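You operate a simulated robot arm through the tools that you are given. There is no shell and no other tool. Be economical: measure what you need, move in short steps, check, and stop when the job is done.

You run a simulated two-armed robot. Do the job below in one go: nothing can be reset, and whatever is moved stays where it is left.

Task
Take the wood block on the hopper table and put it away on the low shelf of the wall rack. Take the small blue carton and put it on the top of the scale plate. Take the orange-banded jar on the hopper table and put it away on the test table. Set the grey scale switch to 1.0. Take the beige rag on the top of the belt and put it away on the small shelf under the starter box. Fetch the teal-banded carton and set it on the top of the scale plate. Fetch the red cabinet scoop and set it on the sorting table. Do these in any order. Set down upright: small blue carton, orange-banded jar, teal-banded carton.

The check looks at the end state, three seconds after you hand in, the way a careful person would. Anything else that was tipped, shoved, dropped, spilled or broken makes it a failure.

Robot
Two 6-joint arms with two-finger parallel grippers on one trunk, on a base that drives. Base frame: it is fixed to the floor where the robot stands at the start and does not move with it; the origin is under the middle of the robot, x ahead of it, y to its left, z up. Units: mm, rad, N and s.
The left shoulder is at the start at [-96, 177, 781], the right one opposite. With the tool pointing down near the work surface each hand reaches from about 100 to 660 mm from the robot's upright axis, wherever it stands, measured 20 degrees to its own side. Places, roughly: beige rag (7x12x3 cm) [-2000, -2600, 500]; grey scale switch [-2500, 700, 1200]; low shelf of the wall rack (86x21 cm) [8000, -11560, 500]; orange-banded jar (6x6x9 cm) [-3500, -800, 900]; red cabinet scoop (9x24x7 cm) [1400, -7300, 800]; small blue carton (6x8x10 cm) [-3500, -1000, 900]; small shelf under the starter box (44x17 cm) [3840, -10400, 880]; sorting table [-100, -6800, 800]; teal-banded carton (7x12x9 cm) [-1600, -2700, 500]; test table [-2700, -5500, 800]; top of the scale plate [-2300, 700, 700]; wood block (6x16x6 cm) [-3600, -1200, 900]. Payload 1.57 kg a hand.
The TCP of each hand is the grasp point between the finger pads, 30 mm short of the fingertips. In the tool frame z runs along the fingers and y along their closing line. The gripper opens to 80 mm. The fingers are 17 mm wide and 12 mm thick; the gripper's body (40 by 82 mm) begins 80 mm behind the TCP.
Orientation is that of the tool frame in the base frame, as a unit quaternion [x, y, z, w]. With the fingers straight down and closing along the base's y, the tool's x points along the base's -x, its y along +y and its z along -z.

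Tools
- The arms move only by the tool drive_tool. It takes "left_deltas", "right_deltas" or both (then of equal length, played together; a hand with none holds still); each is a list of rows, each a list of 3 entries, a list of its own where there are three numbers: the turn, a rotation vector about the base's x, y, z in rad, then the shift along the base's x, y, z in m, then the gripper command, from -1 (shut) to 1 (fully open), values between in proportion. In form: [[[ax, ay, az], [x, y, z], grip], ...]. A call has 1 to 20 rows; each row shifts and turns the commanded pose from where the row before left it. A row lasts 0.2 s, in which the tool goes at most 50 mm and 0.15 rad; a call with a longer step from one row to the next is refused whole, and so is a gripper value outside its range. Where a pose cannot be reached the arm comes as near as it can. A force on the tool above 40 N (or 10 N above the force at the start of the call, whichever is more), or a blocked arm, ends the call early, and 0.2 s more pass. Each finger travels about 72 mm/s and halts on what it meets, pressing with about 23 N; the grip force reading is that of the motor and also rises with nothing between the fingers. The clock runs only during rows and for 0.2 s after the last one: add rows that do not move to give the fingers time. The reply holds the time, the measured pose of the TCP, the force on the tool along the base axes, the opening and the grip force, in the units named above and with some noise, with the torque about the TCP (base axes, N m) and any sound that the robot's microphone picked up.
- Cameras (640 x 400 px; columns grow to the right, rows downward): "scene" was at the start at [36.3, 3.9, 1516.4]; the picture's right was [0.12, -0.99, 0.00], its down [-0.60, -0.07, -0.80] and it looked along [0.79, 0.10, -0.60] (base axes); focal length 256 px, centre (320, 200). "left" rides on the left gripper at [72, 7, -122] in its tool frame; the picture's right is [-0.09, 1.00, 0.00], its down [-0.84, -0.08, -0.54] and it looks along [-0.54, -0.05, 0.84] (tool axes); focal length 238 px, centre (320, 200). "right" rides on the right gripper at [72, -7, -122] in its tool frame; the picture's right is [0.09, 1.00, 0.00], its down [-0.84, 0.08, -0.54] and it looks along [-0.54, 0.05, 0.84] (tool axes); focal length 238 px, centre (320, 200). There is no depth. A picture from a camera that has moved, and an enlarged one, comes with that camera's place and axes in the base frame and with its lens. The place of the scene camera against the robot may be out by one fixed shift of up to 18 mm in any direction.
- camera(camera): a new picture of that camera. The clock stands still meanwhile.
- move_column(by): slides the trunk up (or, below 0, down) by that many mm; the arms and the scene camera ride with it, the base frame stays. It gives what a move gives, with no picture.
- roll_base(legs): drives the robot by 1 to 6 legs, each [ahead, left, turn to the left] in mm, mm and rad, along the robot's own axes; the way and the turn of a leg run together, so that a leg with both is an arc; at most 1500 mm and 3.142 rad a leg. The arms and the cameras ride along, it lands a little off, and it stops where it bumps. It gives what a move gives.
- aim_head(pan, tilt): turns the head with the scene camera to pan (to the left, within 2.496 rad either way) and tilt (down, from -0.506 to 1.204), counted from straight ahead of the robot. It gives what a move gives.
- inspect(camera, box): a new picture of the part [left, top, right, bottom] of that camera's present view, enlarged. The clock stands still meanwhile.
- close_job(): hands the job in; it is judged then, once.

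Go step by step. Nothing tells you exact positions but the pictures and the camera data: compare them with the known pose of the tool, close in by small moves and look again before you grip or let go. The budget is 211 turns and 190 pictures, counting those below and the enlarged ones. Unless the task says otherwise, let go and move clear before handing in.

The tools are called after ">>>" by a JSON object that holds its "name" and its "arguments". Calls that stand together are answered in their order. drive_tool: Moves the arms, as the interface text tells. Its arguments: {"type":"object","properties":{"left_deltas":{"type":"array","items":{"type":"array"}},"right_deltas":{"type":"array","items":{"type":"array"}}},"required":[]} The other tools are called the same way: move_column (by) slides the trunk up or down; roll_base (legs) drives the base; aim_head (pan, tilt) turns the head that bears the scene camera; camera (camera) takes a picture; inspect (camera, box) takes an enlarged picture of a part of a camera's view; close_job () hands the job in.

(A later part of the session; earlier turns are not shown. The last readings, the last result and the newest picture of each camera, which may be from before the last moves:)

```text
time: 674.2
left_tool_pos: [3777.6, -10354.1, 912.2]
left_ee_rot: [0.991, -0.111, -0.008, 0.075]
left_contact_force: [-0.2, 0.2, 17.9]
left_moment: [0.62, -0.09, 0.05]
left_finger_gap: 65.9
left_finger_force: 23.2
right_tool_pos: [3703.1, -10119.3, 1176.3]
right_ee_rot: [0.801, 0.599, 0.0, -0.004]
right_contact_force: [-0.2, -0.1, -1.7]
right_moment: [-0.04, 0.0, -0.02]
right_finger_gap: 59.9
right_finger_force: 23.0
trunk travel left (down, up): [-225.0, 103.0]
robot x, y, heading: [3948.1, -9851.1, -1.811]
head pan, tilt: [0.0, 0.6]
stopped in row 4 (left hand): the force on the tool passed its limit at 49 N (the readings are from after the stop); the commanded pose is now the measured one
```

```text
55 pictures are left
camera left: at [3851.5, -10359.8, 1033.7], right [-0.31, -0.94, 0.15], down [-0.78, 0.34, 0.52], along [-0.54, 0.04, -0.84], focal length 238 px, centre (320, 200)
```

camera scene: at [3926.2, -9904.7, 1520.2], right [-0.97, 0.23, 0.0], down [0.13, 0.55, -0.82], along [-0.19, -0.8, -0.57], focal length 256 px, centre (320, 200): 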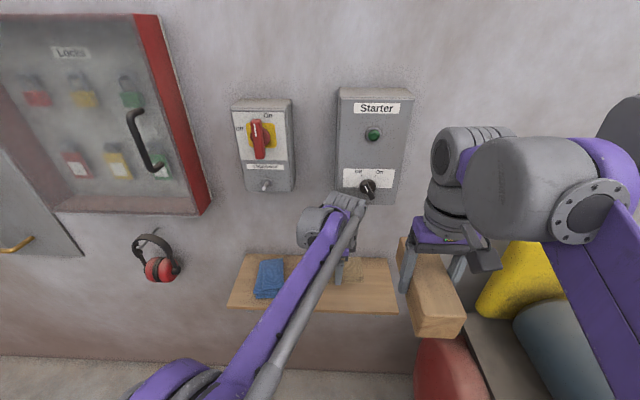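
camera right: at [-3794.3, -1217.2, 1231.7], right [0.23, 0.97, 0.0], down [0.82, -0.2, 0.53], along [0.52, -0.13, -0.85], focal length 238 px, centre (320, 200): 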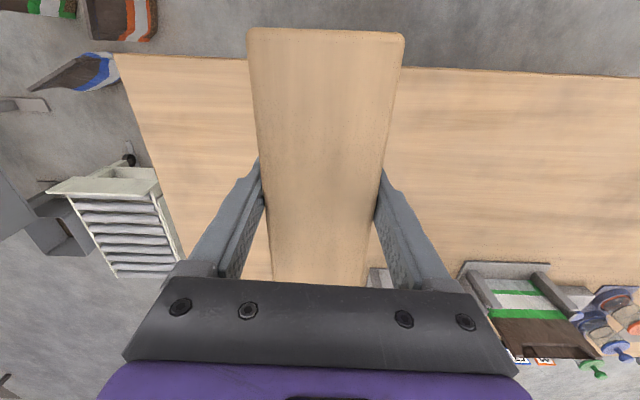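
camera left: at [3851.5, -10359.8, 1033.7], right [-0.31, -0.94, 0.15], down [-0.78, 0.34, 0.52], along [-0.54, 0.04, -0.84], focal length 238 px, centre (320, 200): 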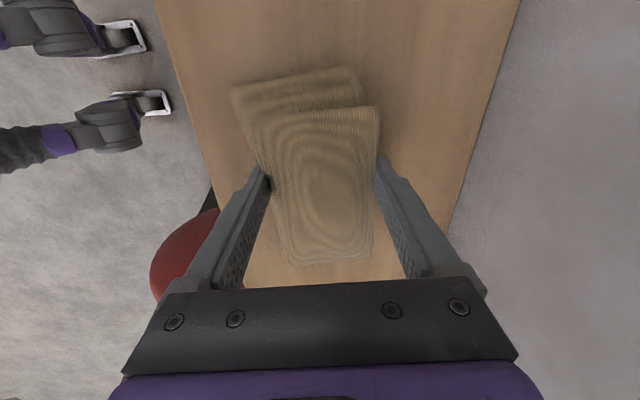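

Contact. I open, rise the way I came, then pull back.

>>> {"name": "drive_tool", "arguments": {"left_deltas": [[[0, 0, 0], [0, 0, 0.003], -1], [[0, 0, 0], [0, 0, 0], 0.8], [[0, 0, 0], [0, 0, 0], 1], [[0, 0, 0], [0, 0, 0], 1], [[0, 0, 0], [0, 0, 0.02], 1], [[0, 0, 0], [0, 0, 0.035], 1], [[0, 0, 0], [0.009, 0.038, 0.01], 1], [[0, 0, 0], [0.009, 0.038, 0.01], 1], [[0, 0, 0], [0.009, 0.038, 0.01], 1], [[0, 0, 0], [0.009, 0.038, 0.01], 1], [[0, 0, 0], [0, 0, 0], 1]]}}

>>> {"name": "camera", "arguments": {"camera": "scene"}}

```text
time: 676.6
left_tool_pos: [3815.4, -10204.4, 1007.7]
left_ee_rot: [0.991, -0.112, -0.008, 0.075]
left_contact_force: [-0.4, 0.1, -0.4]
left_moment: [0.03, -0.02, 0.0]
left_finger_gap: 80.0
left_finger_force: 0.0
right_tool_pos: [3702.7, -10120.1, 1176.6]
right_ee_rot: [0.801, 0.599, 0.002, -0.005]
right_contact_force: [0.0, -0.3, -2.3]
right_moment: [0.0, 0.0, -0.01]
right_finger_gap: 59.9
right_finger_force: 23.1
trunk travel left (down, up): [-225.0, 103.0]
robot x, y, heading: [3950.0, -9849.6, -1.807]
head pan, tilt: [0.0, 0.6]
```

```text
54 pictures are left
camera scene: at [3926.0, -9905.3, 1520.2], right [-0.97, 0.23, 0.0], down [0.13, 0.55, -0.82], along [-0.19, -0.8, -0.57], focal length 256 px, centre (320, 200)
```

scene: 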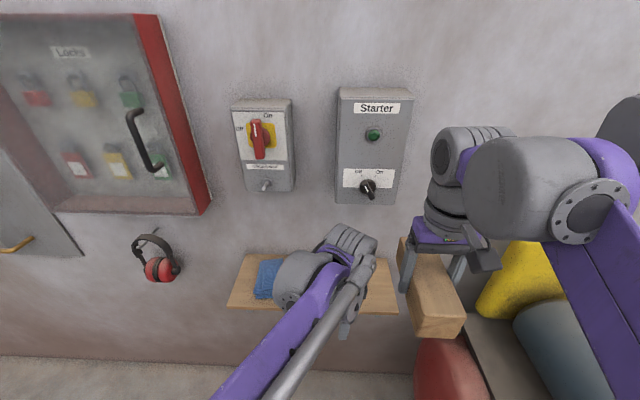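

>>> {"name": "drive_tool", "arguments": {"left_deltas": [[[0.073, -0.017, 0], [0.03, 0.01, 0.01], 1], [[0.073, -0.017, 0], [0.03, 0.01, 0.01], 1], [[0, 0, 0.145], [0.03, 0, 0.01], 1], [[0, 0, 0.145], [0.03, 0, 0.01], 1], [[0, 0, 0.145], [0.03, 0, 0.01], 1], [[0, 0, 0.145], [0, 0, 0.01], 1], [[0, 0, 0.145], [0, 0, 0.01], 1], [[0, 0, 0.145], [0, 0, 0], 1], [[0, 0, 0.145], [0, 0, 0], 1], [[0, 0, 0.145], [0, 0, 0], 1], [[0, 0, 0.145], [0, 0, 0], 1], [[0, 0, 0.145], [0, 0, 0], 1], [[0, 0, 0], [0, 0, 0], 1]]}}

>>> {"name": "roll_base", "arguments": {"legs": [[-450, 0, 0]]}}

>>> {"name": "aim_head", "arguments": {"pan": 0.0, "tilt": 0.5}}

>>> {"name": "camera", "arguments": {"camera": "scene"}}

>>> {"name": "aim_head", "arguments": {"pan": 1.0, "tilt": 0.4}}

>>> {"name": "camera", "arguments": {"camera": "scene"}}

```text
time: 679.4
left_tool_pos: [3964.1, -10183.8, 1078.6]
left_ee_rot: [0.817, 0.576, 0.0, 0.0]
left_contact_force: [0.0, -0.3, -0.1]
left_moment: [-0.02, 0.0, -0.01]
left_finger_gap: 80.3
left_finger_force: 0.1
right_tool_pos: [3701.9, -10121.2, 1177.4]
right_ee_rot: [0.8, 0.599, 0.001, -0.005]
right_contact_force: [-0.4, 0.7, -2.0]
right_moment: [0.03, 0.04, -0.03]
right_finger_gap: 60.1
right_finger_force: 23.4
trunk travel left (down, up): [-225.0, 103.0]
robot x, y, heading: [3945.4, -9847.6, -1.811]
head pan, tilt: [0.0, 0.6]
```

```text
time: 682.1
left_tool_pos: [4069.6, -9743.0, 1077.7]
left_ee_rot: [0.818, 0.575, 0.001, 0.0]
left_contact_force: [-0.2, -0.2, 0.2]
left_moment: [-0.02, 0.0, 0.03]
left_finger_gap: 79.9
left_finger_force: 0.0
right_tool_pos: [3808.9, -9678.8, 1177.6]
right_ee_rot: [0.801, 0.599, 0.002, -0.005]
right_contact_force: [-0.3, 0.4, -2.1]
right_moment: [0.03, -0.02, 0.02]
right_finger_gap: 59.8
right_finger_force: 23.4
trunk travel left (down, up): [-225.0, 103.0]
robot x, y, heading: [4050.6, -9410.1, -1.813]
head pan, tilt: [0.0, 0.6]
```

```text
time: 682.8
left_tool_pos: [4068.9, -9743.3, 1077.7]
left_ee_rot: [0.818, 0.575, 0.0, 0.0]
left_contact_force: [0.2, 0.5, 0.0]
left_moment: [0.04, 0.01, 0.01]
left_finger_gap: 80.1
left_finger_force: 0.0
right_tool_pos: [3807.1, -9678.4, 1176.8]
right_ee_rot: [0.801, 0.599, 0.002, -0.005]
right_contact_force: [-0.1, 0.7, -2.7]
right_moment: [0.03, 0.02, -0.02]
right_finger_gap: 59.9
right_finger_force: 23.0
trunk travel left (down, up): [-225.0, 103.0]
robot x, y, heading: [4055.3, -9411.4, -1.811]
head pan, tilt: [0.0, 0.499]
```

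```text
53 pictures are left
camera scene: at [4031.8, -9466.4, 1529.2], right [-0.97, 0.23, 0.0], down [0.11, 0.47, -0.88], along [-0.21, -0.85, -0.48], focal length 256 px, centre (320, 200)
```

scene: 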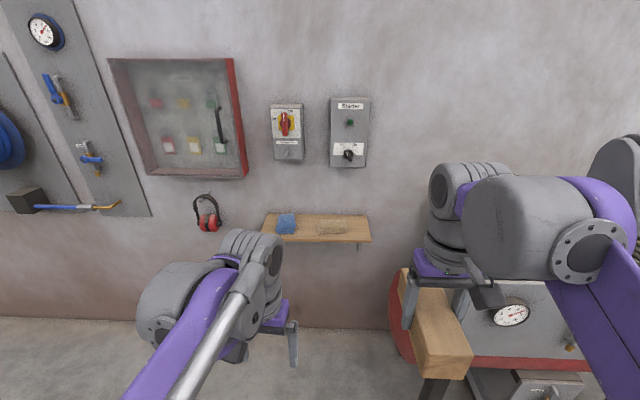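

```text
time: 684.0
left_tool_pos: [4068.9, -9744.4, 1078.1]
left_ee_rot: [0.819, 0.574, 0.0, 0.002]
left_contact_force: [0.1, 0.0, 0.1]
left_moment: [-0.01, 0.02, 0.02]
left_finger_gap: 79.9
left_finger_force: 0.1
right_tool_pos: [3809.2, -9679.3, 1175.8]
right_ee_rot: [0.801, 0.598, 0.002, -0.005]
right_contact_force: [0.4, 0.5, -1.8]
right_moment: [0.05, 0.04, 0.01]
right_finger_gap: 59.8
right_finger_force: 23.0
trunk travel left (down, up): [-225.0, 103.0]
robot x, y, heading: [4053.4, -9410.2, -1.811]
head pan, tilt: [1.0, 0.4]
```

```text
52 pictures are left
camera scene: at [4117.1, -9445.0, 1538.4], right [-0.72, -0.69, 0.0], down [-0.27, 0.28, -0.92], along [0.64, -0.67, -0.39], focal length 256 px, centre (320, 200)
```

scene: 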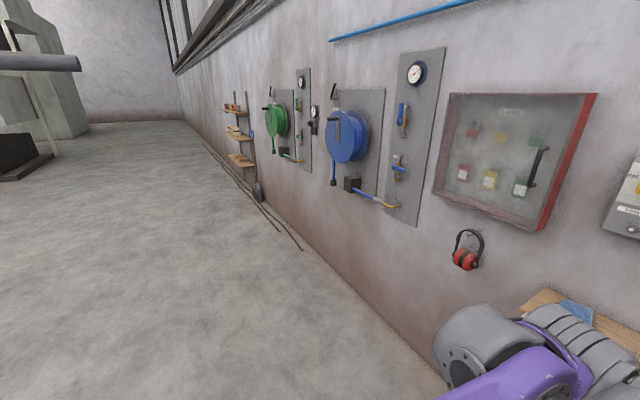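

The rag lies flat on the shelf beside the blue one. Now I strafe along the wall toward the wall rack.

>>> {"name": "roll_base", "arguments": {"legs": [[0, 1480, 0], [0, 1480, 0]]}}

>>> {"name": "aim_head", "arguments": {"pan": 0.6, "tilt": 0.6}}

>>> {"name": "camera", "arguments": {"camera": "scene"}}

```text
time: 710.1
left_tool_pos: [6954.9, -10466.5, 1077.7]
left_ee_rot: [0.824, 0.566, 0.001, 0.0]
left_contact_force: [-0.1, 0.1, -0.9]
left_moment: [-0.01, 0.0, 0.0]
left_finger_gap: 80.1
left_finger_force: 0.1
right_tool_pos: [6695.4, -10396.6, 1176.6]
right_ee_rot: [0.807, 0.591, 0.002, -0.005]
right_contact_force: [0.4, 0.8, -1.5]
right_moment: [0.01, -0.04, -0.01]
right_finger_gap: 59.7
right_finger_force: 23.2
trunk travel left (down, up): [-225.0, 103.0]
robot x, y, heading: [6945.8, -10132.9, -1.83]
head pan, tilt: [1.0, 0.4]
```

```text
time: 711.0
left_tool_pos: [6955.3, -10466.8, 1077.1]
left_ee_rot: [0.824, 0.566, 0.0, 0.001]
left_contact_force: [0.3, -0.7, -0.5]
left_moment: [0.02, -0.06, 0.03]
left_finger_gap: 80.1
left_finger_force: 0.1
right_tool_pos: [6696.2, -10397.5, 1177.1]
right_ee_rot: [0.807, 0.591, 0.002, -0.005]
right_contact_force: [0.4, -0.1, -2.7]
right_moment: [0.02, -0.01, 0.04]
right_finger_gap: 60.0
right_finger_force: 22.3
trunk travel left (down, up): [-225.0, 103.0]
robot x, y, heading: [6944.7, -10136.8, -1.829]
head pan, tilt: [0.6, 0.6]
```

```text
51 pictures are left
camera scene: at [6976.3, -10185.0, 1520.2], right [-0.94, -0.34, 0.0], down [-0.19, 0.53, -0.83], along [0.28, -0.78, -0.56], focal length 256 px, centre (320, 200)
```

scene: 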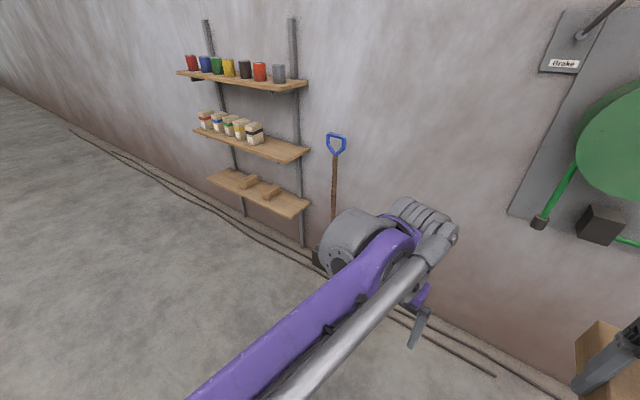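

The rack's low shelf (z≈500) holds two other blocks; the next shelf is about 390 mm above. I roll in front of it for a closer look.

>>> {"name": "roll_base", "arguments": {"legs": [[300, 1250, 0.02]]}}

>>> {"name": "aim_head", "arguments": {"pan": 0, "tilt": 0.75}}

>>> {"name": "camera", "arguments": {"camera": "scene"}}

```text
time: 722.0
left_tool_pos: [8077.6, -11065.0, 1077.3]
left_ee_rot: [0.821, 0.572, 0.001, 0.0]
left_contact_force: [0.6, 0.3, 0.2]
left_moment: [0.0, -0.01, 0.02]
left_finger_gap: 80.1
left_finger_force: 0.0
right_tool_pos: [7816.2, -10998.5, 1177.1]
right_ee_rot: [0.803, 0.596, 0.002, -0.005]
right_contact_force: [-0.2, -0.9, -2.5]
right_moment: [-0.01, 0.0, 0.0]
right_finger_gap: 59.9
right_finger_force: 23.1
trunk travel left (down, up): [-225.0, 103.0]
robot x, y, heading: [8064.5, -10731.6, -1.815]
head pan, tilt: [0.6, 0.6]
```

```text
time: 723.0
left_tool_pos: [8078.0, -11065.7, 1078.8]
left_ee_rot: [0.821, 0.571, 0.001, 0.001]
left_contact_force: [0.2, 0.3, -1.0]
left_moment: [-0.02, 0.0, -0.03]
left_finger_gap: 79.6
left_finger_force: 0.1
right_tool_pos: [7818.0, -10997.8, 1176.5]
right_ee_rot: [0.803, 0.596, 0.002, -0.005]
right_contact_force: [-0.6, -0.1, -2.7]
right_moment: [0.04, 0.02, -0.02]
right_finger_gap: 59.6
right_finger_force: 22.8
trunk travel left (down, up): [-225.0, 103.0]
robot x, y, heading: [8063.1, -10728.2, -1.815]
head pan, tilt: [0.0, 0.75]
```

```text
50 pictures are left
camera scene: at [8043.8, -10780.1, 1507.3], right [-0.97, 0.24, 0.0], down [0.16, 0.66, -0.73], along [-0.18, -0.71, -0.68], focal length 256 px, centre (320, 200)
```

scene: 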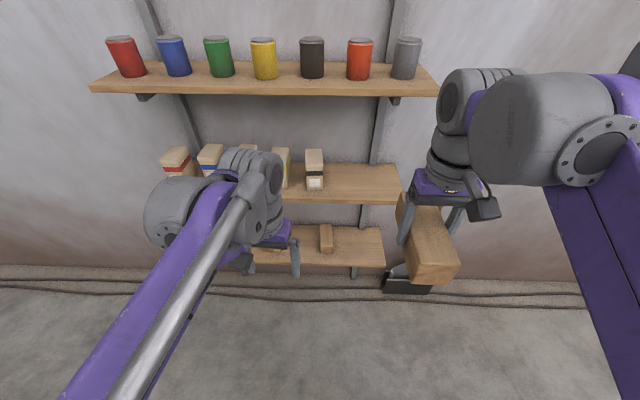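

I lower the trunk to see the low shelf better.

>>> {"name": "move_column", "arguments": {"by": -222}}

>>> {"name": "camera", "arguments": {"camera": "scene"}}

>>> {"name": "camera", "arguments": {"camera": "left"}}

```text
time: 725.3
left_tool_pos: [8077.5, -11064.8, 856.0]
left_ee_rot: [0.821, 0.572, 0.001, 0.001]
left_contact_force: [0.1, -0.9, -0.1]
left_moment: [0.0, 0.01, 0.01]
left_finger_gap: 80.1
left_finger_force: 0.1
right_tool_pos: [7816.7, -10998.2, 954.0]
right_ee_rot: [0.803, 0.596, 0.002, -0.005]
right_contact_force: [0.3, 0.6, -2.9]
right_moment: [-0.03, 0.01, -0.02]
right_finger_gap: 59.5
right_finger_force: 23.3
trunk travel left (down, up): [-3.0, 325.0]
robot x, y, heading: [8062.9, -10730.7, -1.813]
head pan, tilt: [0.0, 0.75]
```

```text
49 pictures are left
camera scene: at [8032.0, -10827.5, 1283.7], right [-0.97, 0.24, 0.0], down [0.16, 0.66, -0.73], along [-0.18, -0.71, -0.68], focal length 256 px, centre (320, 200)
```

scene: 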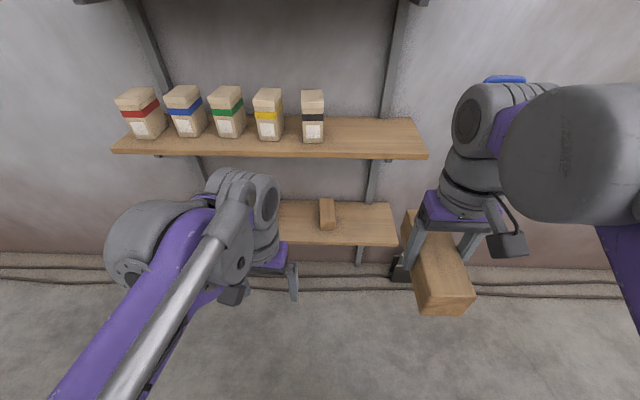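

```text
48 pictures are left
camera left: at [8108.9, -11000.1, 978.7], right [0.9, -0.43, 0.0], down [-0.36, -0.76, 0.54], along [-0.23, -0.49, -0.84], focal length 238 px, centre (320, 200)
```

left: 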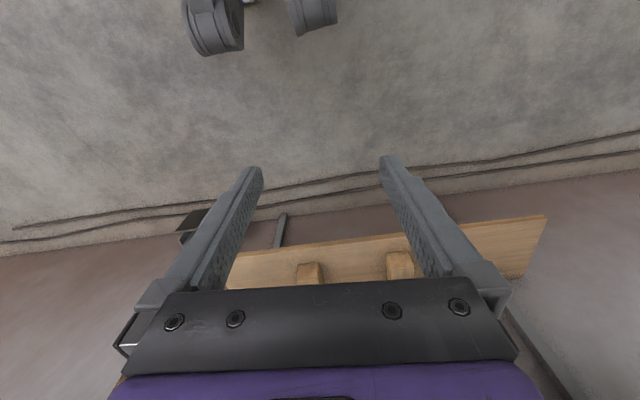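

The left (east) part of the low shelf has about 330 mm free. I move in front of it so that the block hand can place there.

>>> {"name": "roll_base", "arguments": {"legs": [[0, 540, -0.02], [250, 0, 0]]}}

>>> {"name": "camera", "arguments": {"camera": "right"}}

>>> {"name": "camera", "arguments": {"camera": "scene"}}

```text
time: 732.0
left_tool_pos: [8531.0, -11442.4, 855.8]
left_ee_rot: [0.826, 0.564, 0.001, 0.001]
left_contact_force: [0.6, -0.6, -0.6]
left_moment: [0.03, 0.01, 0.0]
left_finger_gap: 80.2
left_finger_force: 0.1
right_tool_pos: [8271.5, -11372.5, 954.8]
right_ee_rot: [0.808, 0.589, 0.002, -0.005]
right_contact_force: [0.4, 0.2, -2.6]
right_moment: [0.05, -0.03, 0.01]
right_finger_gap: 59.6
right_finger_force: 22.7
trunk travel left (down, up): [-3.0, 325.0]
robot x, y, heading: [8523.0, -11107.5, -1.827]
head pan, tilt: [0.0, 0.75]
```

```text
47 pictures are left
camera right: at [8287.5, -11303.5, 1075.8], right [0.98, -0.21, 0.0], down [-0.18, -0.83, 0.53], along [-0.12, -0.52, -0.85], focal length 238 px, centre (320, 200)
```

right: 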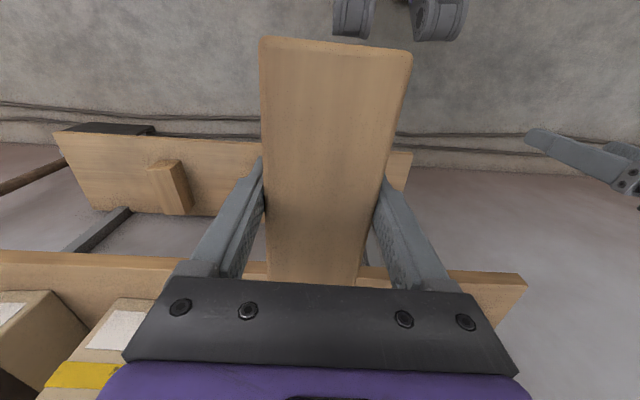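

```text
46 pictures are left
camera scene: at [8488.8, -11204.5, 1283.6], right [-0.97, 0.26, 0.0], down [0.17, 0.66, -0.73], along [-0.19, -0.71, -0.68], focal length 256 px, centre (320, 200)
```

scene: 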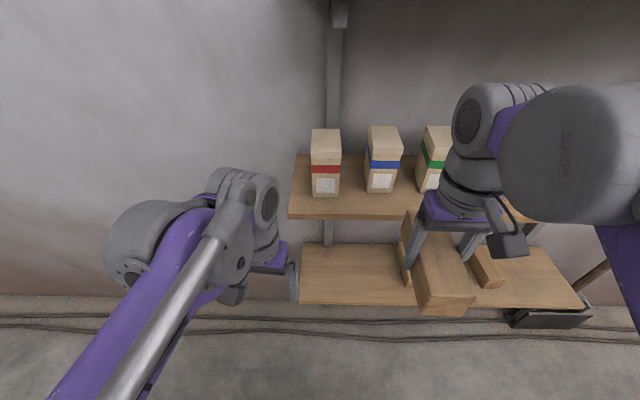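

Low shelf top is near z≈495, with the upper shelf edge at 894. I turn the block crosswise and move the left hand aside.

>>> {"name": "drive_tool", "arguments": {"right_deltas": [[[0, 0, 0.138], [0.003, 0.01, 0], -1], [[0, 0, 0.138], [0.003, 0.01, 0], -1], [[0, 0, 0.138], [0, 0, 0], -1], [[0, 0, 0.138], [0, 0, 0], -1], [[0, 0, 0.138], [0, 0, 0], -1], [[0, 0, 0.138], [0, 0, 0], -1], [[0, 0, 0.138], [0, 0, 0], -1], [[0, 0, 0.138], [0, 0, 0], -1], [[0, 0, 0.138], [0, 0, 0], -1], [[0, 0, 0.138], [0, 0, 0], -1], [[0, 0, 0.138], [0, 0, 0], -1], [[0, 0, 0], [0, 0, 0], -1]], "left_deltas": [[[0, 0, 0], [0.025, 0.014, 0.01], 1], [[0, 0, 0], [0.025, 0.014, 0.01], 1], [[0, 0, 0], [0.025, 0.014, 0.01], 1], [[0, 0, 0], [0, 0, 0.02], 1], [[0, 0, 0], [0, 0, 0.02], 1], [[0, 0, 0], [0, 0, 0], 1], [[0, 0, 0], [0, 0, 0], 1], [[0, 0, 0], [0, 0, 0], 1], [[0, 0, 0], [0, 0, 0], 1], [[0, 0, 0], [0, 0, 0], 1], [[0, 0, 0], [0, 0, 0], 1], [[0, 0, 0], [0, 0, 0], 1]]}}

>>> {"name": "camera", "arguments": {"camera": "right"}}

```text
time: 734.6
left_tool_pos: [8605.9, -11399.7, 925.7]
left_ee_rot: [0.825, 0.565, 0.0, 0.001]
left_contact_force: [0.2, -0.9, -0.5]
left_moment: [-0.01, 0.02, 0.02]
left_finger_gap: 79.9
left_finger_force: 0.1
right_tool_pos: [8278.5, -11352.2, 955.0]
right_ee_rot: [0.178, 0.984, -0.001, -0.005]
right_contact_force: [0.7, 0.3, -2.6]
right_moment: [-0.01, 0.02, -0.01]
right_finger_gap: 59.8
right_finger_force: 23.0
trunk travel left (down, up): [-3.0, 325.0]
robot x, y, heading: [8523.1, -11109.0, -1.828]
head pan, tilt: [0.0, 0.75]
```

```text
45 pictures are left
camera right: at [8209.3, -11332.9, 1075.6], right [0.26, 0.96, 0.0], down [0.82, -0.22, 0.53], along [0.51, -0.14, -0.85], focal length 238 px, centre (320, 200)
```

right: 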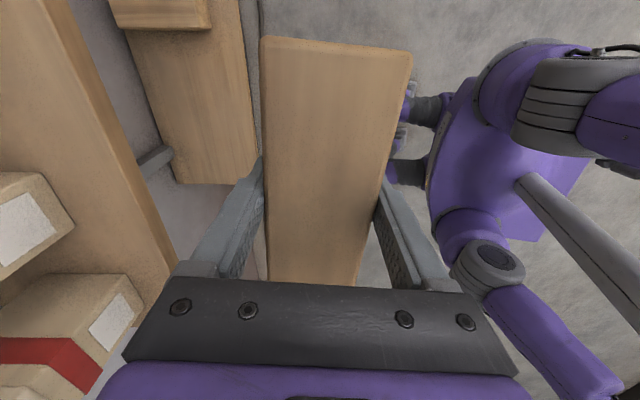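

Now I lower the block in front of the shelf, and tilt the hand back about 22°.

>>> {"name": "drive_tool", "arguments": {"right_deltas": [[[0, 0, 0], [0.026, -0.0068, -0.035], -1], [[0, 0, 0], [0.026, -0.0068, -0.035], -1], [[0, 0, 0], [0.0254, -0.0068, -0.035], -1], [[0, 0, 0], [0, 0, -0.048], -1], [[0, 0, 0], [0, 0, -0.048], -1], [[0, 0, 0], [0, 0, -0.048], -1], [[0, 0, 0], [0, 0, -0.048], -1], [[0, 0, 0], [0, 0, -0.038], -1], [[-0.1238, 0.0324, 0], [0, 0, 0], -1], [[-0.1238, 0.0324, 0], [0, 0, 0], -1], [[-0.1238, 0.0324, 0], [0, 0, 0], -1], [[0, 0, 0], [0, 0, 0], -1]]}}

>>> {"name": "camera", "arguments": {"camera": "right"}}

>>> {"name": "camera", "arguments": {"camera": "scene"}}

```text
time: 737.2
left_tool_pos: [8605.6, -11400.4, 926.4]
left_ee_rot: [0.825, 0.565, 0.0, 0.002]
left_contact_force: [0.3, -1.2, 0.1]
left_moment: [0.03, -0.03, -0.01]
left_finger_gap: 79.6
left_finger_force: 0.1
right_tool_pos: [8354.0, -11372.3, 619.9]
right_ee_rot: [0.177, 0.965, -0.193, -0.019]
right_contact_force: [0.4, -0.1, -2.7]
right_moment: [0.01, 0.03, -0.01]
right_finger_gap: 59.7
right_finger_force: 23.4
trunk travel left (down, up): [-3.0, 325.0]
robot x, y, heading: [8523.9, -11106.5, -1.83]
head pan, tilt: [0.0, 0.75]
```

```text
44 pictures are left
camera right: at [8298.2, -11309.0, 731.0], right [0.25, 0.89, -0.38], down [0.87, -0.03, 0.5], along [0.43, -0.45, -0.78], focal length 238 px, centre (320, 200)
```

right: 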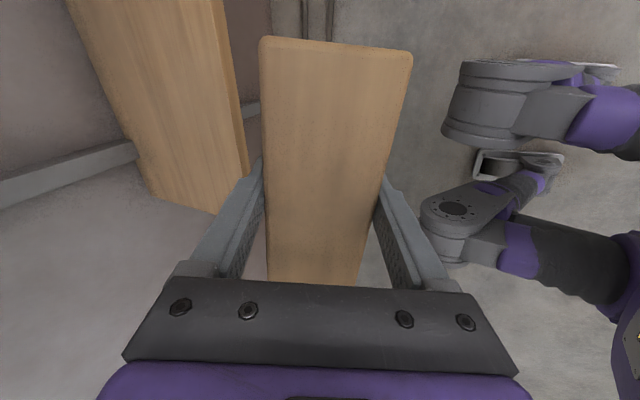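

```text
43 pictures are left
camera scene: at [8489.0, -11204.0, 1283.7], right [-0.97, 0.26, 0.0], down [0.17, 0.66, -0.73], along [-0.19, -0.71, -0.68], focal length 256 px, centre (320, 200)
```

scene: 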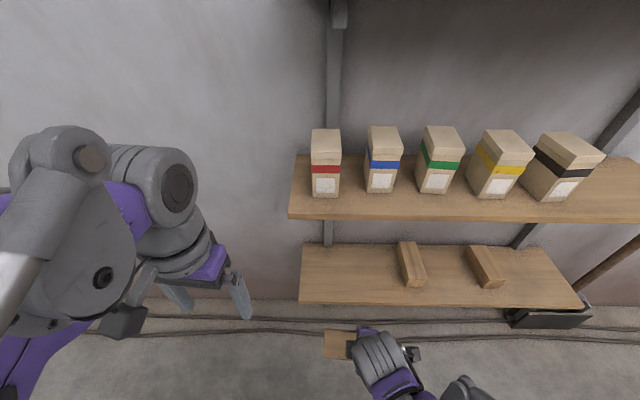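

Clear. I move the block in over the free part of the low shelf.

>>> {"name": "drive_tool", "arguments": {"right_deltas": [[[0, 0, 0], [-0.0095, -0.0367, -0.005], -1], [[0, 0, 0], [-0.0095, -0.0367, -0.005], -1], [[0, 0, 0], [-0.0095, -0.0367, -0.01], -1], [[0, 0, 0], [-0.0095, -0.0367, -0.01], -1], [[0, 0, 0], [-0.0095, -0.0367, -0.01], -1], [[0, 0, 0], [0, 0, 0], -1]]}}

>>> {"name": "camera", "arguments": {"camera": "right"}}

>>> {"name": "camera", "arguments": {"camera": "scene"}}

```text
time: 738.6
left_tool_pos: [8606.1, -11399.7, 925.7]
left_ee_rot: [0.825, 0.565, 0.0, 0.001]
left_contact_force: [0.6, 0.2, 1.2]
left_moment: [0.06, 0.0, 0.03]
left_finger_gap: 80.0
left_finger_force: 0.0
right_tool_pos: [8306.3, -11555.0, 580.2]
right_ee_rot: [0.178, 0.965, -0.192, -0.019]
right_contact_force: [-0.3, -0.7, -2.3]
right_moment: [-0.01, 0.01, 0.01]
right_finger_gap: 59.8
right_finger_force: 23.1
trunk travel left (down, up): [-3.0, 325.0]
robot x, y, heading: [8524.7, -11106.2, -1.831]
head pan, tilt: [0.0, 0.75]
```

```text
42 pictures are left
camera right: at [8251.2, -11491.9, 691.5], right [0.25, 0.89, -0.38], down [0.87, -0.03, 0.5], along [0.43, -0.45, -0.78], focal length 238 px, centre (320, 200)
```

right: 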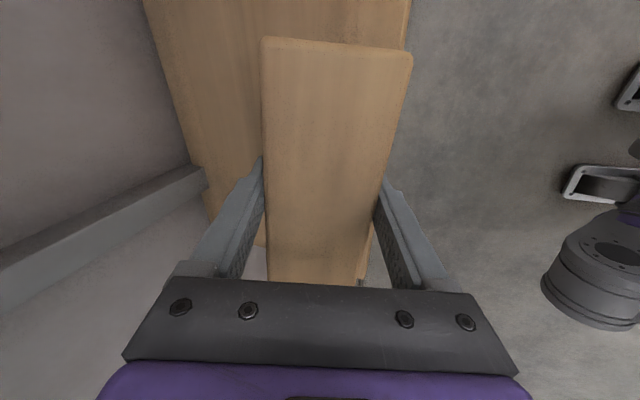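

```text
41 pictures are left
camera scene: at [8489.0, -11203.8, 1283.7], right [-0.97, 0.26, 0.0], down [0.17, 0.66, -0.73], along [-0.19, -0.71, -0.68], focal length 256 px, centre (320, 200)
```

scene: 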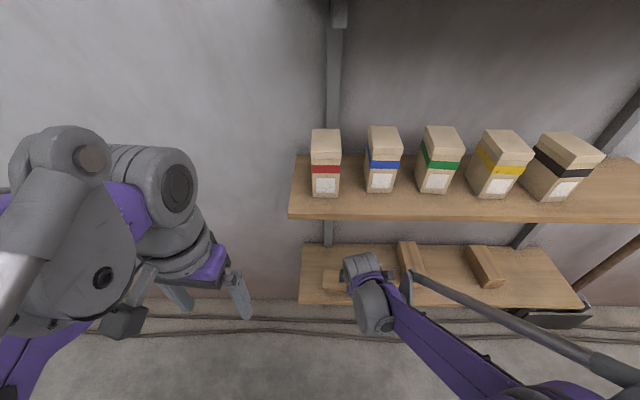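

Positions check out; I go 12 mm deeper and lower to contact.

>>> {"name": "drive_tool", "arguments": {"right_deltas": [[[0, 0, 0], [-0.003, -0.0116, -0.01], -1], [[0, 0, 0], [0, 0, -0.01], -1], [[0, 0, 0], [0, 0, -0.006], -1], [[0, 0, 0], [0, 0, -0.004], -1], [[0, 0, 0], [0, 0, -0.004], -1], [[0, 0, 0], [0, 0, -0.003], -1], [[0, 0, 0], [0, 0, -0.003], -1], [[0, 0, 0], [0, 0, -0.003], -1], [[0, 0, 0], [0, 0, 0], -1]]}}

```text
time: 740.2
left_tool_pos: [8606.9, -11400.2, 926.2]
left_ee_rot: [0.825, 0.565, 0.0, 0.001]
left_contact_force: [0.3, 0.8, 0.8]
left_moment: [-0.03, -0.02, -0.01]
left_finger_gap: 80.2
left_finger_force: 0.1
right_tool_pos: [8304.4, -11567.9, 542.5]
right_ee_rot: [0.177, 0.965, -0.194, -0.019]
right_contact_force: [2.3, 2.5, 16.3]
right_moment: [0.68, 0.16, -0.12]
right_finger_gap: 59.7
right_finger_force: 23.0
trunk travel left (down, up): [-3.0, 325.0]
robot x, y, heading: [8522.2, -11103.9, -1.826]
head pan, tilt: [0.0, 0.75]
stopped in row 7 (right hand): the force on the tool passed its limit at 46 N (the readings are from after the stop); the commanded pose is now the measured one
```

Contact as predicted. I open and withdraw along the finger line so the block settles flat.

>>> {"name": "drive_tool", "arguments": {"right_deltas": [[[0, 0, 0], [0, 0, 0.002], -1], [[0, 0, 0], [0, 0, 0], 0.7], [[0, 0, 0], [0, 0, 0], 1], [[0, 0, 0], [0, 0, 0], 1], [[0, 0, 0], [0.0019, 0.0072, 0.0185], 1], [[0, 0, 0], [0.0025, 0.01, 0.0247], 1], [[0, 0, 0], [0.0038, 0.0145, 0.0371], 1], [[0, 0, 0], [0.01, 0.038, 0.01], 1], [[0, 0, 0], [0.01, 0.038, 0.01], 1], [[0, 0, 0], [0.01, 0.038, 0], 1], [[0, 0, 0], [0.01, 0.038, 0], 1], [[0, 0, 0], [0, 0, 0], 1]]}}

>>> {"name": "camera", "arguments": {"camera": "scene"}}

>>> {"name": "camera", "arguments": {"camera": "right"}}

```text
time: 742.8
left_tool_pos: [8605.5, -11400.2, 926.1]
left_ee_rot: [0.825, 0.565, 0.001, 0.0]
left_contact_force: [0.3, -0.3, -0.1]
left_moment: [0.02, -0.01, -0.03]
left_finger_gap: 79.9
left_finger_force: 0.0
right_tool_pos: [8352.7, -11384.4, 645.0]
right_ee_rot: [0.178, 0.965, -0.193, -0.019]
right_contact_force: [-0.3, -0.9, 0.0]
right_moment: [0.0, 0.01, -0.01]
right_finger_gap: 80.3
right_finger_force: 0.0
trunk travel left (down, up): [-3.0, 325.0]
robot x, y, heading: [8524.6, -11110.0, -1.828]
head pan, tilt: [0.0, 0.75]
```

```text
40 pictures are left
camera scene: at [8489.0, -11204.1, 1283.7], right [-0.97, 0.26, 0.0], down [0.17, 0.66, -0.73], along [-0.19, -0.71, -0.68], focal length 256 px, centre (320, 200)
```

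scene: 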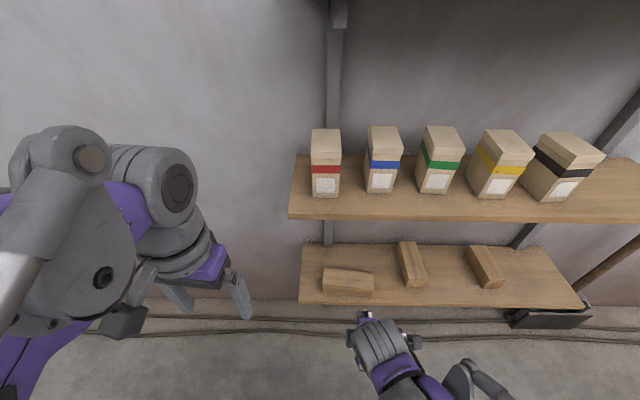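

```text
39 pictures are left
camera right: at [8295.9, -11322.0, 755.8], right [0.25, 0.89, -0.38], down [0.87, -0.03, 0.5], along [0.43, -0.45, -0.78], focal length 238 px, centre (320, 200)
```

right: 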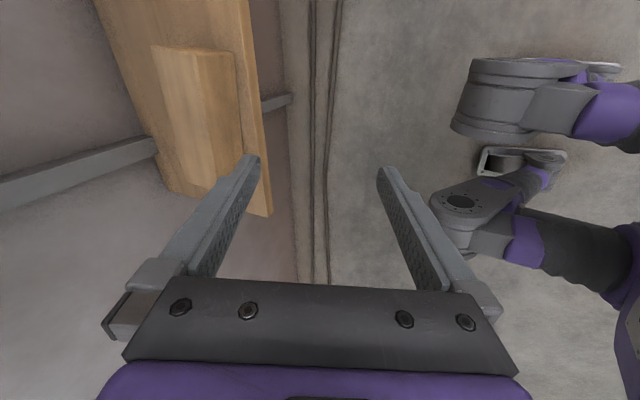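

The block lies flat on the low shelf. I restore the right hand, back off and raise the trunk, then return for the scoop.

>>> {"name": "drive_tool", "arguments": {"right_deltas": [[[0.1238, -0.0324, 0], [-0.01, 0.012, 0.045], 1], [[0.1238, -0.0324, 0], [-0.01, 0.012, 0.045], 1], [[0.1238, -0.0324, 0], [-0.01, 0.012, 0.045], 1], [[0, 0, -0.138], [-0.02, 0.005, 0.04], 1], [[0, 0, -0.138], [-0.02, 0.005, 0.04], 1], [[0, 0, -0.138], [0, 0, 0.04], 1], [[0, 0, -0.138], [0, 0, 0.03], 1], [[0, 0, -0.138], [0, 0, 0], 1], [[0, 0, -0.138], [0, 0, 0], 1], [[0, 0, -0.138], [0, 0, 0], 1], [[0, 0, -0.138], [0, 0, 0], 1], [[0, 0, -0.138], [0, 0, 0], 1], [[0, 0, -0.138], [0, 0, 0], 1], [[0, 0, -0.138], [0, 0, 0], 1], [[0, 0, 0], [0, 0, 0], 1]]}}

>>> {"name": "roll_base", "arguments": {"legs": [[-700, 0, 0], [0, -1450, 0], [0, -1450, 0]]}}

>>> {"name": "move_column", "arguments": {"by": 222}}

```text
time: 746.0
left_tool_pos: [8605.1, -11401.0, 926.2]
left_ee_rot: [0.825, 0.565, 0.001, 0.0]
left_contact_force: [-0.1, 0.3, -0.2]
left_moment: [-0.03, 0.03, -0.02]
left_finger_gap: 80.1
left_finger_force: 0.0
right_tool_pos: [8282.4, -11338.4, 930.2]
right_ee_rot: [0.808, 0.589, 0.001, -0.006]
right_contact_force: [-1.0, 0.2, -1.0]
right_moment: [-0.05, 0.0, -0.01]
right_finger_gap: 80.0
right_finger_force: 0.0
trunk travel left (down, up): [-3.0, 325.0]
robot x, y, heading: [8521.5, -11107.0, -1.83]
head pan, tilt: [0.0, 0.75]
```

```text
time: 774.8
left_tool_pos: [5967.0, -9987.0, 927.2]
left_ee_rot: [0.823, 0.568, 0.001, 0.0]
left_contact_force: [-0.6, 0.1, 0.1]
left_moment: [0.01, -0.02, 0.01]
left_finger_gap: 79.9
left_finger_force: 0.0
right_tool_pos: [5642.8, -9928.7, 929.6]
right_ee_rot: [0.805, 0.593, 0.001, -0.005]
right_contact_force: [-0.1, 0.2, 0.4]
right_moment: [0.04, 0.01, 0.01]
right_finger_gap: 79.9
right_finger_force: 0.1
trunk travel left (down, up): [-3.0, 325.0]
robot x, y, heading: [5886.7, -9695.0, -1.824]
head pan, tilt: [0.0, 0.75]
```

```text
time: 777.2
left_tool_pos: [5967.0, -9987.6, 1147.9]
left_ee_rot: [0.823, 0.567, 0.0, 0.001]
left_contact_force: [0.4, -0.8, 0.0]
left_moment: [-0.01, 0.0, 0.04]
left_finger_gap: 80.4
left_finger_force: 0.0
right_tool_pos: [5642.6, -9928.0, 1152.5]
right_ee_rot: [0.805, 0.593, 0.001, -0.005]
right_contact_force: [-0.3, 0.1, 0.4]
right_moment: [0.01, -0.03, 0.02]
right_finger_gap: 80.1
right_finger_force: 0.1
trunk travel left (down, up): [-225.0, 103.0]
robot x, y, heading: [5880.3, -9699.0, -1.826]
head pan, tilt: [0.0, 0.75]
```

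>>> {"name": "roll_base", "arguments": {"legs": [[-112, -1156, 0], [-112, -1156, 0], [0, 0, 3.14], [130, 1050, 0]]}}

>>> {"name": "aim_head", "arguments": {"pan": 0.4, "tilt": 0.5}}

>>> {"name": "camera", "arguments": {"camera": "scene"}}

```text
time: 814.0
left_tool_pos: [2666.4, -8172.0, 1149.7]
left_ee_rot: [-0.554, 0.832, 0.001, -0.001]
left_contact_force: [0.1, 0.6, -0.6]
left_moment: [-0.01, -0.03, 0.03]
left_finger_gap: 80.0
left_finger_force: 0.0
right_tool_pos: [2988.1, -8243.6, 1151.8]
right_ee_rot: [-0.577, 0.817, -0.006, -0.002]
right_contact_force: [-0.3, -0.1, -0.3]
right_moment: [-0.01, -0.01, -0.02]
right_finger_gap: 79.8
right_finger_force: 0.1
trunk travel left (down, up): [-225.0, 103.0]
robot x, y, heading: [2742.0, -8469.8, 1.287]
head pan, tilt: [0.0, 0.75]
```

```text
time: 814.8
left_tool_pos: [2666.7, -8173.5, 1147.8]
left_ee_rot: [-0.554, 0.832, 0.001, -0.001]
left_contact_force: [0.1, -0.1, -0.2]
left_moment: [0.01, -0.01, -0.01]
left_finger_gap: 80.0
left_finger_force: 0.1
right_tool_pos: [2988.1, -8244.1, 1151.8]
right_ee_rot: [-0.579, 0.816, -0.006, -0.001]
right_contact_force: [0.9, -0.3, -0.2]
right_moment: [-0.03, 0.02, 0.01]
right_finger_gap: 80.1
right_finger_force: 0.1
trunk travel left (down, up): [-225.0, 103.0]
robot x, y, heading: [2737.6, -8462.9, 1.286]
head pan, tilt: [0.4, 0.499]
```

```text
38 pictures are left
camera scene: at [2708.8, -8421.5, 1529.2], right [0.99, 0.11, 0.0], down [0.05, -0.48, -0.88], along [-0.1, 0.87, -0.48], focal length 256 px, centre (320, 200)
```

scene: 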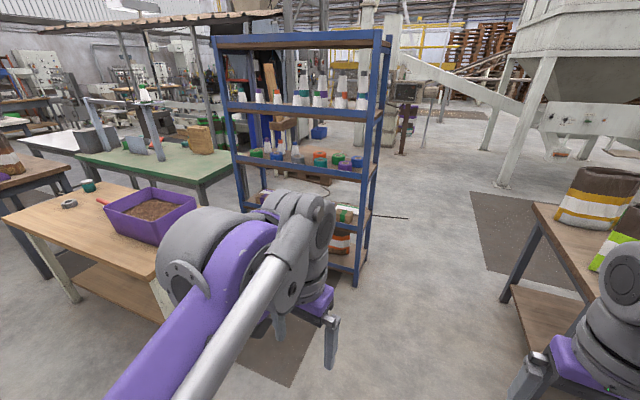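

The bench with the purple box holds the scoop (around (1340,-7290)). I strafe to stand on its south side.

>>> {"name": "roll_base", "arguments": {"legs": [[50, 780, 0], [50, 780, 0]]}}

>>> {"name": "aim_head", "arguments": {"pan": 0, "tilt": 0.6}}

>>> {"name": "camera", "arguments": {"camera": "scene"}}

```text
time: 828.9
left_tool_pos: [1189.5, -7646.1, 1148.3]
left_ee_rot: [-0.56, 0.829, 0.001, 0.0]
left_contact_force: [0.3, 0.3, -0.3]
left_moment: [0.0, -0.01, 0.01]
left_finger_gap: 80.1
left_finger_force: 0.0
right_tool_pos: [1513.6, -7713.4, 1151.5]
right_ee_rot: [-0.584, 0.812, -0.006, -0.002]
right_contact_force: [-0.4, -0.1, 0.1]
right_moment: [-0.05, -0.01, -0.04]
right_finger_gap: 80.0
right_finger_force: 0.2
trunk travel left (down, up): [-225.0, 103.0]
robot x, y, heading: [1265.3, -7943.6, 1.299]
head pan, tilt: [0.4, 0.499]
```

```text
time: 829.8
left_tool_pos: [1191.2, -7646.3, 1148.1]
left_ee_rot: [-0.56, 0.829, 0.001, -0.001]
left_contact_force: [0.5, 0.2, -0.7]
left_moment: [0.0, 0.03, 0.03]
left_finger_gap: 80.2
left_finger_force: 0.0
right_tool_pos: [1512.2, -7712.0, 1152.1]
right_ee_rot: [-0.584, 0.812, -0.006, -0.002]
right_contact_force: [-0.1, 1.1, -0.3]
right_moment: [0.0, 0.0, -0.02]
right_finger_gap: 80.1
right_finger_force: 0.0
trunk travel left (down, up): [-225.0, 103.0]
robot x, y, heading: [1263.8, -7940.8, 1.302]
head pan, tilt: [0.0, 0.6]
```

```text
37 pictures are left
camera scene: at [1271.9, -7899.6, 1520.2], right [0.96, -0.27, 0.0], down [-0.15, -0.54, -0.83], along [0.22, 0.8, -0.56], focal length 256 px, centre (320, 200)
```

scene: 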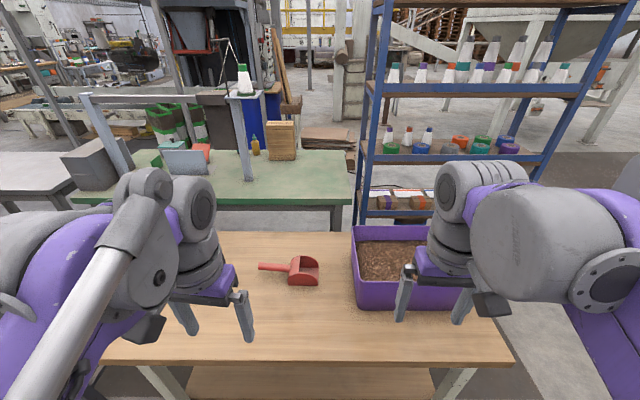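

The scoop lies with its handle to the left. I move in 90 mm, yaw the left hand so the fingers close across the handle, and look from above.

>>> {"name": "roll_base", "arguments": {"legs": [[85, 0, 0]]}}

>>> {"name": "drive_tool", "arguments": {"left_deltas": [[[0, 0, -0.1436], [0.01, 0.035, 0], 1], [[0, 0, -0.1436], [0.01, 0.035, 0], 1], [[0, 0, -0.1436], [0.01, 0.035, 0], 1], [[0, 0, -0.1436], [0.01, 0.035, -0.02], 1], [[0, 0, -0.1436], [0.01, 0.035, -0.02], 1], [[0, 0, -0.1436], [0.01, 0.03, -0.03], 1], [[0, 0, -0.1436], [0.005, 0.02, -0.03], 1], [[0, 0, -0.1436], [0, 0, -0.03], 1], [[0, 0, -0.1436], [0, 0, -0.03], 1], [[0, 0, -0.1436], [0, 0, 0], 1], [[0, 0, -0.1436], [0, 0, 0], 1], [[0, 0, 0], [0, 0, 0], 1]]}}

>>> {"name": "camera", "arguments": {"camera": "left"}}

```text
time: 830.9
left_tool_pos: [1214.4, -7566.1, 1148.2]
left_ee_rot: [-0.559, 0.829, 0.001, -0.001]
left_contact_force: [-0.2, 0.8, -0.1]
left_moment: [0.0, -0.02, -0.02]
left_finger_gap: 80.0
left_finger_force: 0.1
right_tool_pos: [1536.4, -7631.2, 1151.5]
right_ee_rot: [-0.583, 0.812, -0.006, -0.002]
right_contact_force: [0.0, 0.4, 0.0]
right_moment: [0.0, 0.03, -0.02]
right_finger_gap: 79.8
right_finger_force: 0.0
trunk travel left (down, up): [-225.0, 103.0]
robot x, y, heading: [1292.5, -7854.4, 1.295]
head pan, tilt: [0.0, 0.6]
```

```text
time: 833.5
left_tool_pos: [1278.8, -7342.0, 989.5]
left_ee_rot: [0.195, 0.981, 0.0, 0.0]
left_contact_force: [0.9, -0.9, 0.1]
left_moment: [-0.01, 0.02, -0.01]
left_finger_gap: 79.9
left_finger_force: 0.0
right_tool_pos: [1536.1, -7632.1, 1151.2]
right_ee_rot: [-0.584, 0.812, -0.006, -0.002]
right_contact_force: [-0.9, -0.3, -0.2]
right_moment: [-0.02, 0.01, 0.0]
right_finger_gap: 80.3
right_finger_force: 0.1
trunk travel left (down, up): [-225.0, 103.0]
robot x, y, heading: [1290.3, -7857.3, 1.298]
head pan, tilt: [0.0, 0.6]
```

```text
36 pictures are left
camera left: at [1215.9, -7307.9, 1111.2], right [0.47, 0.88, 0.0], down [0.74, -0.39, 0.54], along [0.48, -0.25, -0.84], focal length 238 px, centre (320, 200)
```

left: 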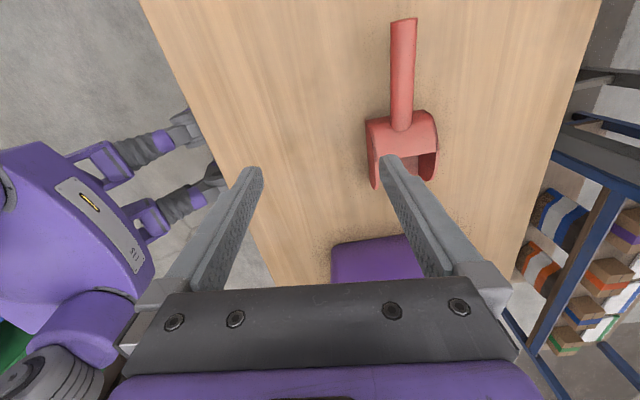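

Handle centreline runs from about (1239,-7214) to (1344,-7254) at z≈785. I centre over it near the bowl and go lower.

>>> {"name": "drive_tool", "arguments": {"left_deltas": [[[0, 0, 0], [0.0137, 0.0323, -0.01], 1], [[0, 0, 0], [0.0137, 0.0323, -0.02], 1], [[0, 0, 0], [0.0137, 0.0323, -0.02], 1], [[0, 0, 0], [0, 0, -0.04], 1], [[0, 0, 0], [0, 0, -0.03], 1], [[0, 0, 0], [0, 0, 0], 1]]}}

>>> {"name": "camera", "arguments": {"camera": "left"}}

```text
time: 834.9
left_tool_pos: [1319.0, -7244.3, 868.6]
left_ee_rot: [0.195, 0.981, 0.002, 0.0]
left_contact_force: [-0.4, 0.0, 0.0]
left_moment: [-0.03, 0.04, -0.01]
left_finger_gap: 79.7
left_finger_force: 0.0
right_tool_pos: [1535.6, -7632.4, 1151.6]
right_ee_rot: [-0.583, 0.812, -0.005, -0.002]
right_contact_force: [-0.7, -0.1, -0.2]
right_moment: [-0.01, 0.02, 0.03]
right_finger_gap: 79.7
right_finger_force: 0.1
trunk travel left (down, up): [-225.0, 103.0]
robot x, y, heading: [1291.2, -7859.8, 1.302]
head pan, tilt: [0.0, 0.6]
```

```text
35 pictures are left
camera left: at [1257.0, -7210.9, 991.1], right [0.47, 0.88, 0.0], down [0.74, -0.39, 0.54], along [0.48, -0.25, -0.84], focal length 238 px, centre (320, 200)
```

left: 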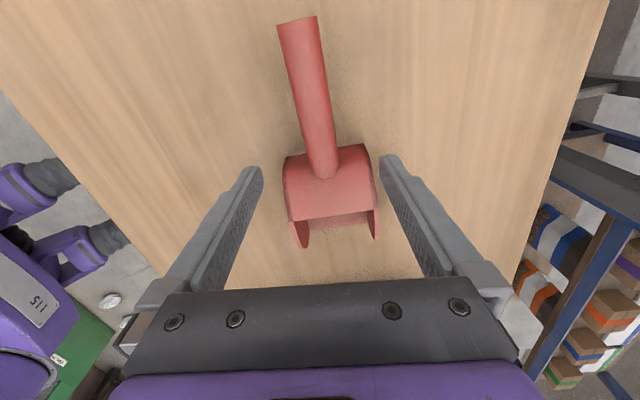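

I rotate slightly, move 25 mm back along the handle so the fingers clear the bowl, then descend and grip.

>>> {"name": "drive_tool", "arguments": {"left_deltas": [[[0, 0, 0.13], [-0.026, 0.002, 0], 1], [[0, 0, 0], [0, 0, -0.025], 1], [[0, 0, 0], [0, 0, -0.025], 1], [[0, 0, 0], [0, 0, 0], 1]]}}

>>> {"name": "camera", "arguments": {"camera": "left"}}

```text
time: 835.9
left_tool_pos: [1293.5, -7242.9, 818.8]
left_ee_rot: [0.131, 0.991, 0.001, -0.001]
left_contact_force: [0.2, 0.0, 0.2]
left_moment: [-0.02, -0.02, 0.01]
left_finger_gap: 80.0
left_finger_force: 0.0
right_tool_pos: [1535.9, -7632.5, 1151.7]
right_ee_rot: [-0.584, 0.812, -0.005, -0.002]
right_contact_force: [-0.4, 0.9, 0.1]
right_moment: [-0.02, 0.0, -0.01]
right_finger_gap: 80.2
right_finger_force: 0.1
trunk travel left (down, up): [-225.0, 103.0]
robot x, y, heading: [1295.2, -7858.4, 1.295]
head pan, tilt: [0.0, 0.6]
```

```text
34 pictures are left
camera left: at [1227.2, -7217.3, 941.1], right [0.35, 0.94, 0.0], down [0.79, -0.29, 0.54], along [0.51, -0.19, -0.84], focal length 238 px, centre (320, 200)
```

left: 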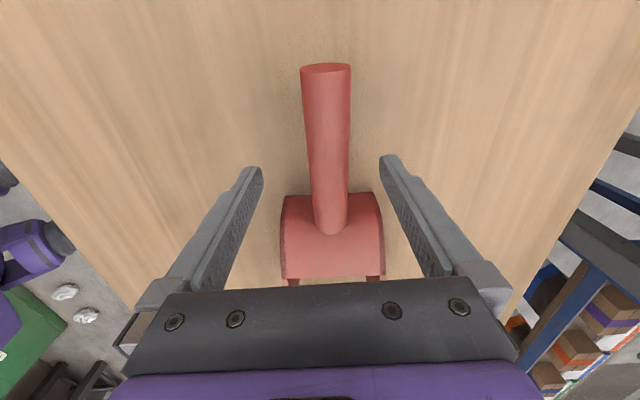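

>>> {"name": "drive_tool", "arguments": {"left_deltas": [[[0, 0, 0], [0.001, 0.004, -0.012], 1], [[0, 0, 0], [0, 0, -0.012], 1], [[0, 0, 0], [0, 0, 0], 0.5], [[0, 0, 0], [0, 0, 0], -1], [[0, 0, 0], [0, 0, 0], -1], [[0, 0, 0], [0, 0, 0], -1], [[0, 0, 0], [0, 0, 0], -1], [[0, 0, 0], [0, 0, 0.01], -1], [[0, 0, 0], [0, 0, 0.03], -1], [[0, 0, 0], [0, 0, 0], -1]]}}

>>> {"name": "camera", "arguments": {"camera": "left"}}

```text
time: 838.1
left_tool_pos: [1294.7, -7237.0, 833.5]
left_ee_rot: [0.132, 0.991, 0.001, 0.0]
left_contact_force: [0.2, 0.0, -1.9]
left_moment: [0.03, 0.13, 0.01]
left_finger_gap: 27.0
left_finger_force: 23.1
right_tool_pos: [1536.6, -7631.1, 1152.3]
right_ee_rot: [-0.584, 0.812, -0.006, -0.001]
right_contact_force: [0.4, -0.7, 0.7]
right_moment: [-0.01, -0.01, -0.02]
right_finger_gap: 80.0
right_finger_force: 0.0
trunk travel left (down, up): [-225.0, 103.0]
robot x, y, heading: [1293.5, -7856.2, 1.298]
head pan, tilt: [0.0, 0.6]
```

```text
33 pictures are left
camera left: at [1228.1, -7212.4, 956.9], right [0.35, 0.94, 0.0], down [0.79, -0.29, 0.54], along [0.51, -0.19, -0.84], focal length 238 px, centre (320, 200)
```

left: 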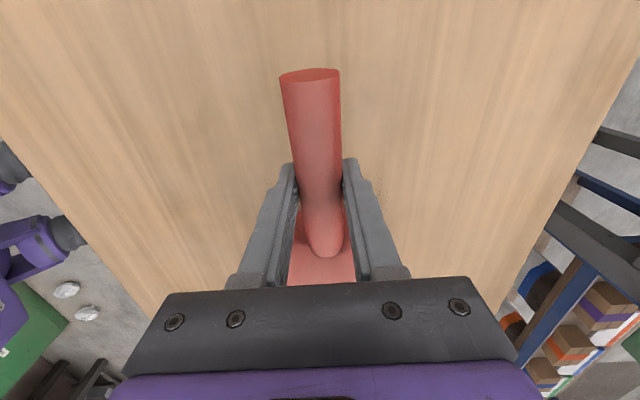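

Scoop is held by its handle. I lift, retract and look left toward the sorting table.

>>> {"name": "drive_tool", "arguments": {"left_deltas": [[[0, 0, 0], [0, 0, 0.04], -1], [[0, 0, 0], [0, 0, 0.045], -1], [[0, 0, 0], [0, 0, 0.045], -1], [[0, 0, 0], [0, 0, 0.045], -1], [[0, 0, 0], [-0.012, -0.043, 0.01], -1], [[0, 0, 0], [-0.012, -0.043, 0.01], -1], [[0, 0, 0], [-0.012, -0.043, 0.01], -1], [[0, 0, 0], [-0.012, -0.043, 0], -1], [[0, 0, 0], [0, 0, 0], -1]]}}

>>> {"name": "roll_base", "arguments": {"legs": [[-250, 0, 0]]}}

>>> {"name": "aim_head", "arguments": {"pan": 0.9, "tilt": 0.45}}

>>> {"name": "camera", "arguments": {"camera": "scene"}}

```text
time: 840.1
left_tool_pos: [1247.4, -7409.9, 1037.9]
left_ee_rot: [0.131, 0.991, 0.001, 0.0]
left_contact_force: [-0.7, -0.8, -1.6]
left_moment: [0.05, 0.1, 0.04]
left_finger_gap: 27.1
left_finger_force: 22.8
right_tool_pos: [1535.8, -7630.7, 1153.0]
right_ee_rot: [-0.583, 0.812, -0.006, -0.001]
right_contact_force: [-0.4, 0.4, 0.7]
right_moment: [0.01, -0.03, -0.01]
right_finger_gap: 80.0
right_finger_force: 0.0
trunk travel left (down, up): [-225.0, 103.0]
robot x, y, heading: [1287.7, -7858.4, 1.298]
head pan, tilt: [0.0, 0.6]
```

```text
time: 841.9
left_tool_pos: [1181.7, -7645.7, 1038.4]
left_ee_rot: [0.132, 0.991, 0.001, 0.0]
left_contact_force: [0.2, -0.6, -1.4]
left_moment: [0.04, 0.1, 0.01]
left_finger_gap: 27.1
left_finger_force: 23.4
right_tool_pos: [1469.4, -7869.0, 1152.1]
right_ee_rot: [-0.583, 0.813, -0.005, -0.002]
right_contact_force: [-0.3, -0.4, 0.8]
right_moment: [-0.01, -0.01, 0.0]
right_finger_gap: 80.1
right_finger_force: 0.1
trunk travel left (down, up): [-225.0, 103.0]
robot x, y, heading: [1226.5, -8094.3, 1.293]
head pan, tilt: [0.0, 0.6]
```

```text
time: 843.1
left_tool_pos: [1182.3, -7645.6, 1038.7]
left_ee_rot: [0.132, 0.991, 0.0, 0.0]
left_contact_force: [1.0, -0.3, -1.7]
left_moment: [0.03, 0.13, 0.02]
left_finger_gap: 27.1
left_finger_force: 22.9
right_tool_pos: [1470.4, -7868.3, 1150.5]
right_ee_rot: [-0.583, 0.813, -0.005, -0.002]
right_contact_force: [-0.2, -0.3, 0.1]
right_moment: [-0.03, 0.0, -0.02]
right_finger_gap: 80.0
right_finger_force: 0.1
trunk travel left (down, up): [-225.0, 103.0]
robot x, y, heading: [1225.5, -8088.8, 1.296]
head pan, tilt: [0.901, 0.45]
```

```text
32 pictures are left
camera scene: at [1150.7, -8064.3, 1533.7], right [0.81, 0.58, 0.0], down [0.25, -0.35, -0.9], along [-0.53, 0.73, -0.44], focal length 256 px, centre (320, 200)
```

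scene: 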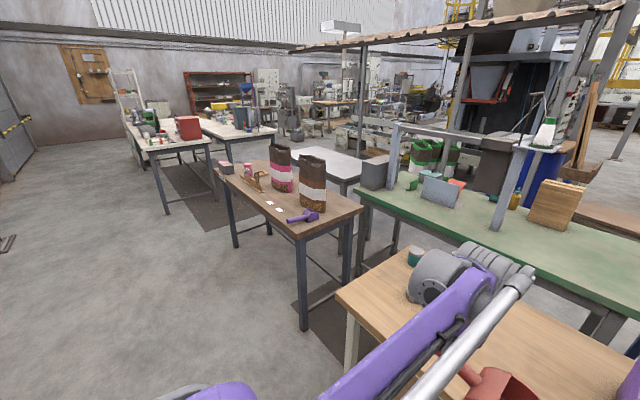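

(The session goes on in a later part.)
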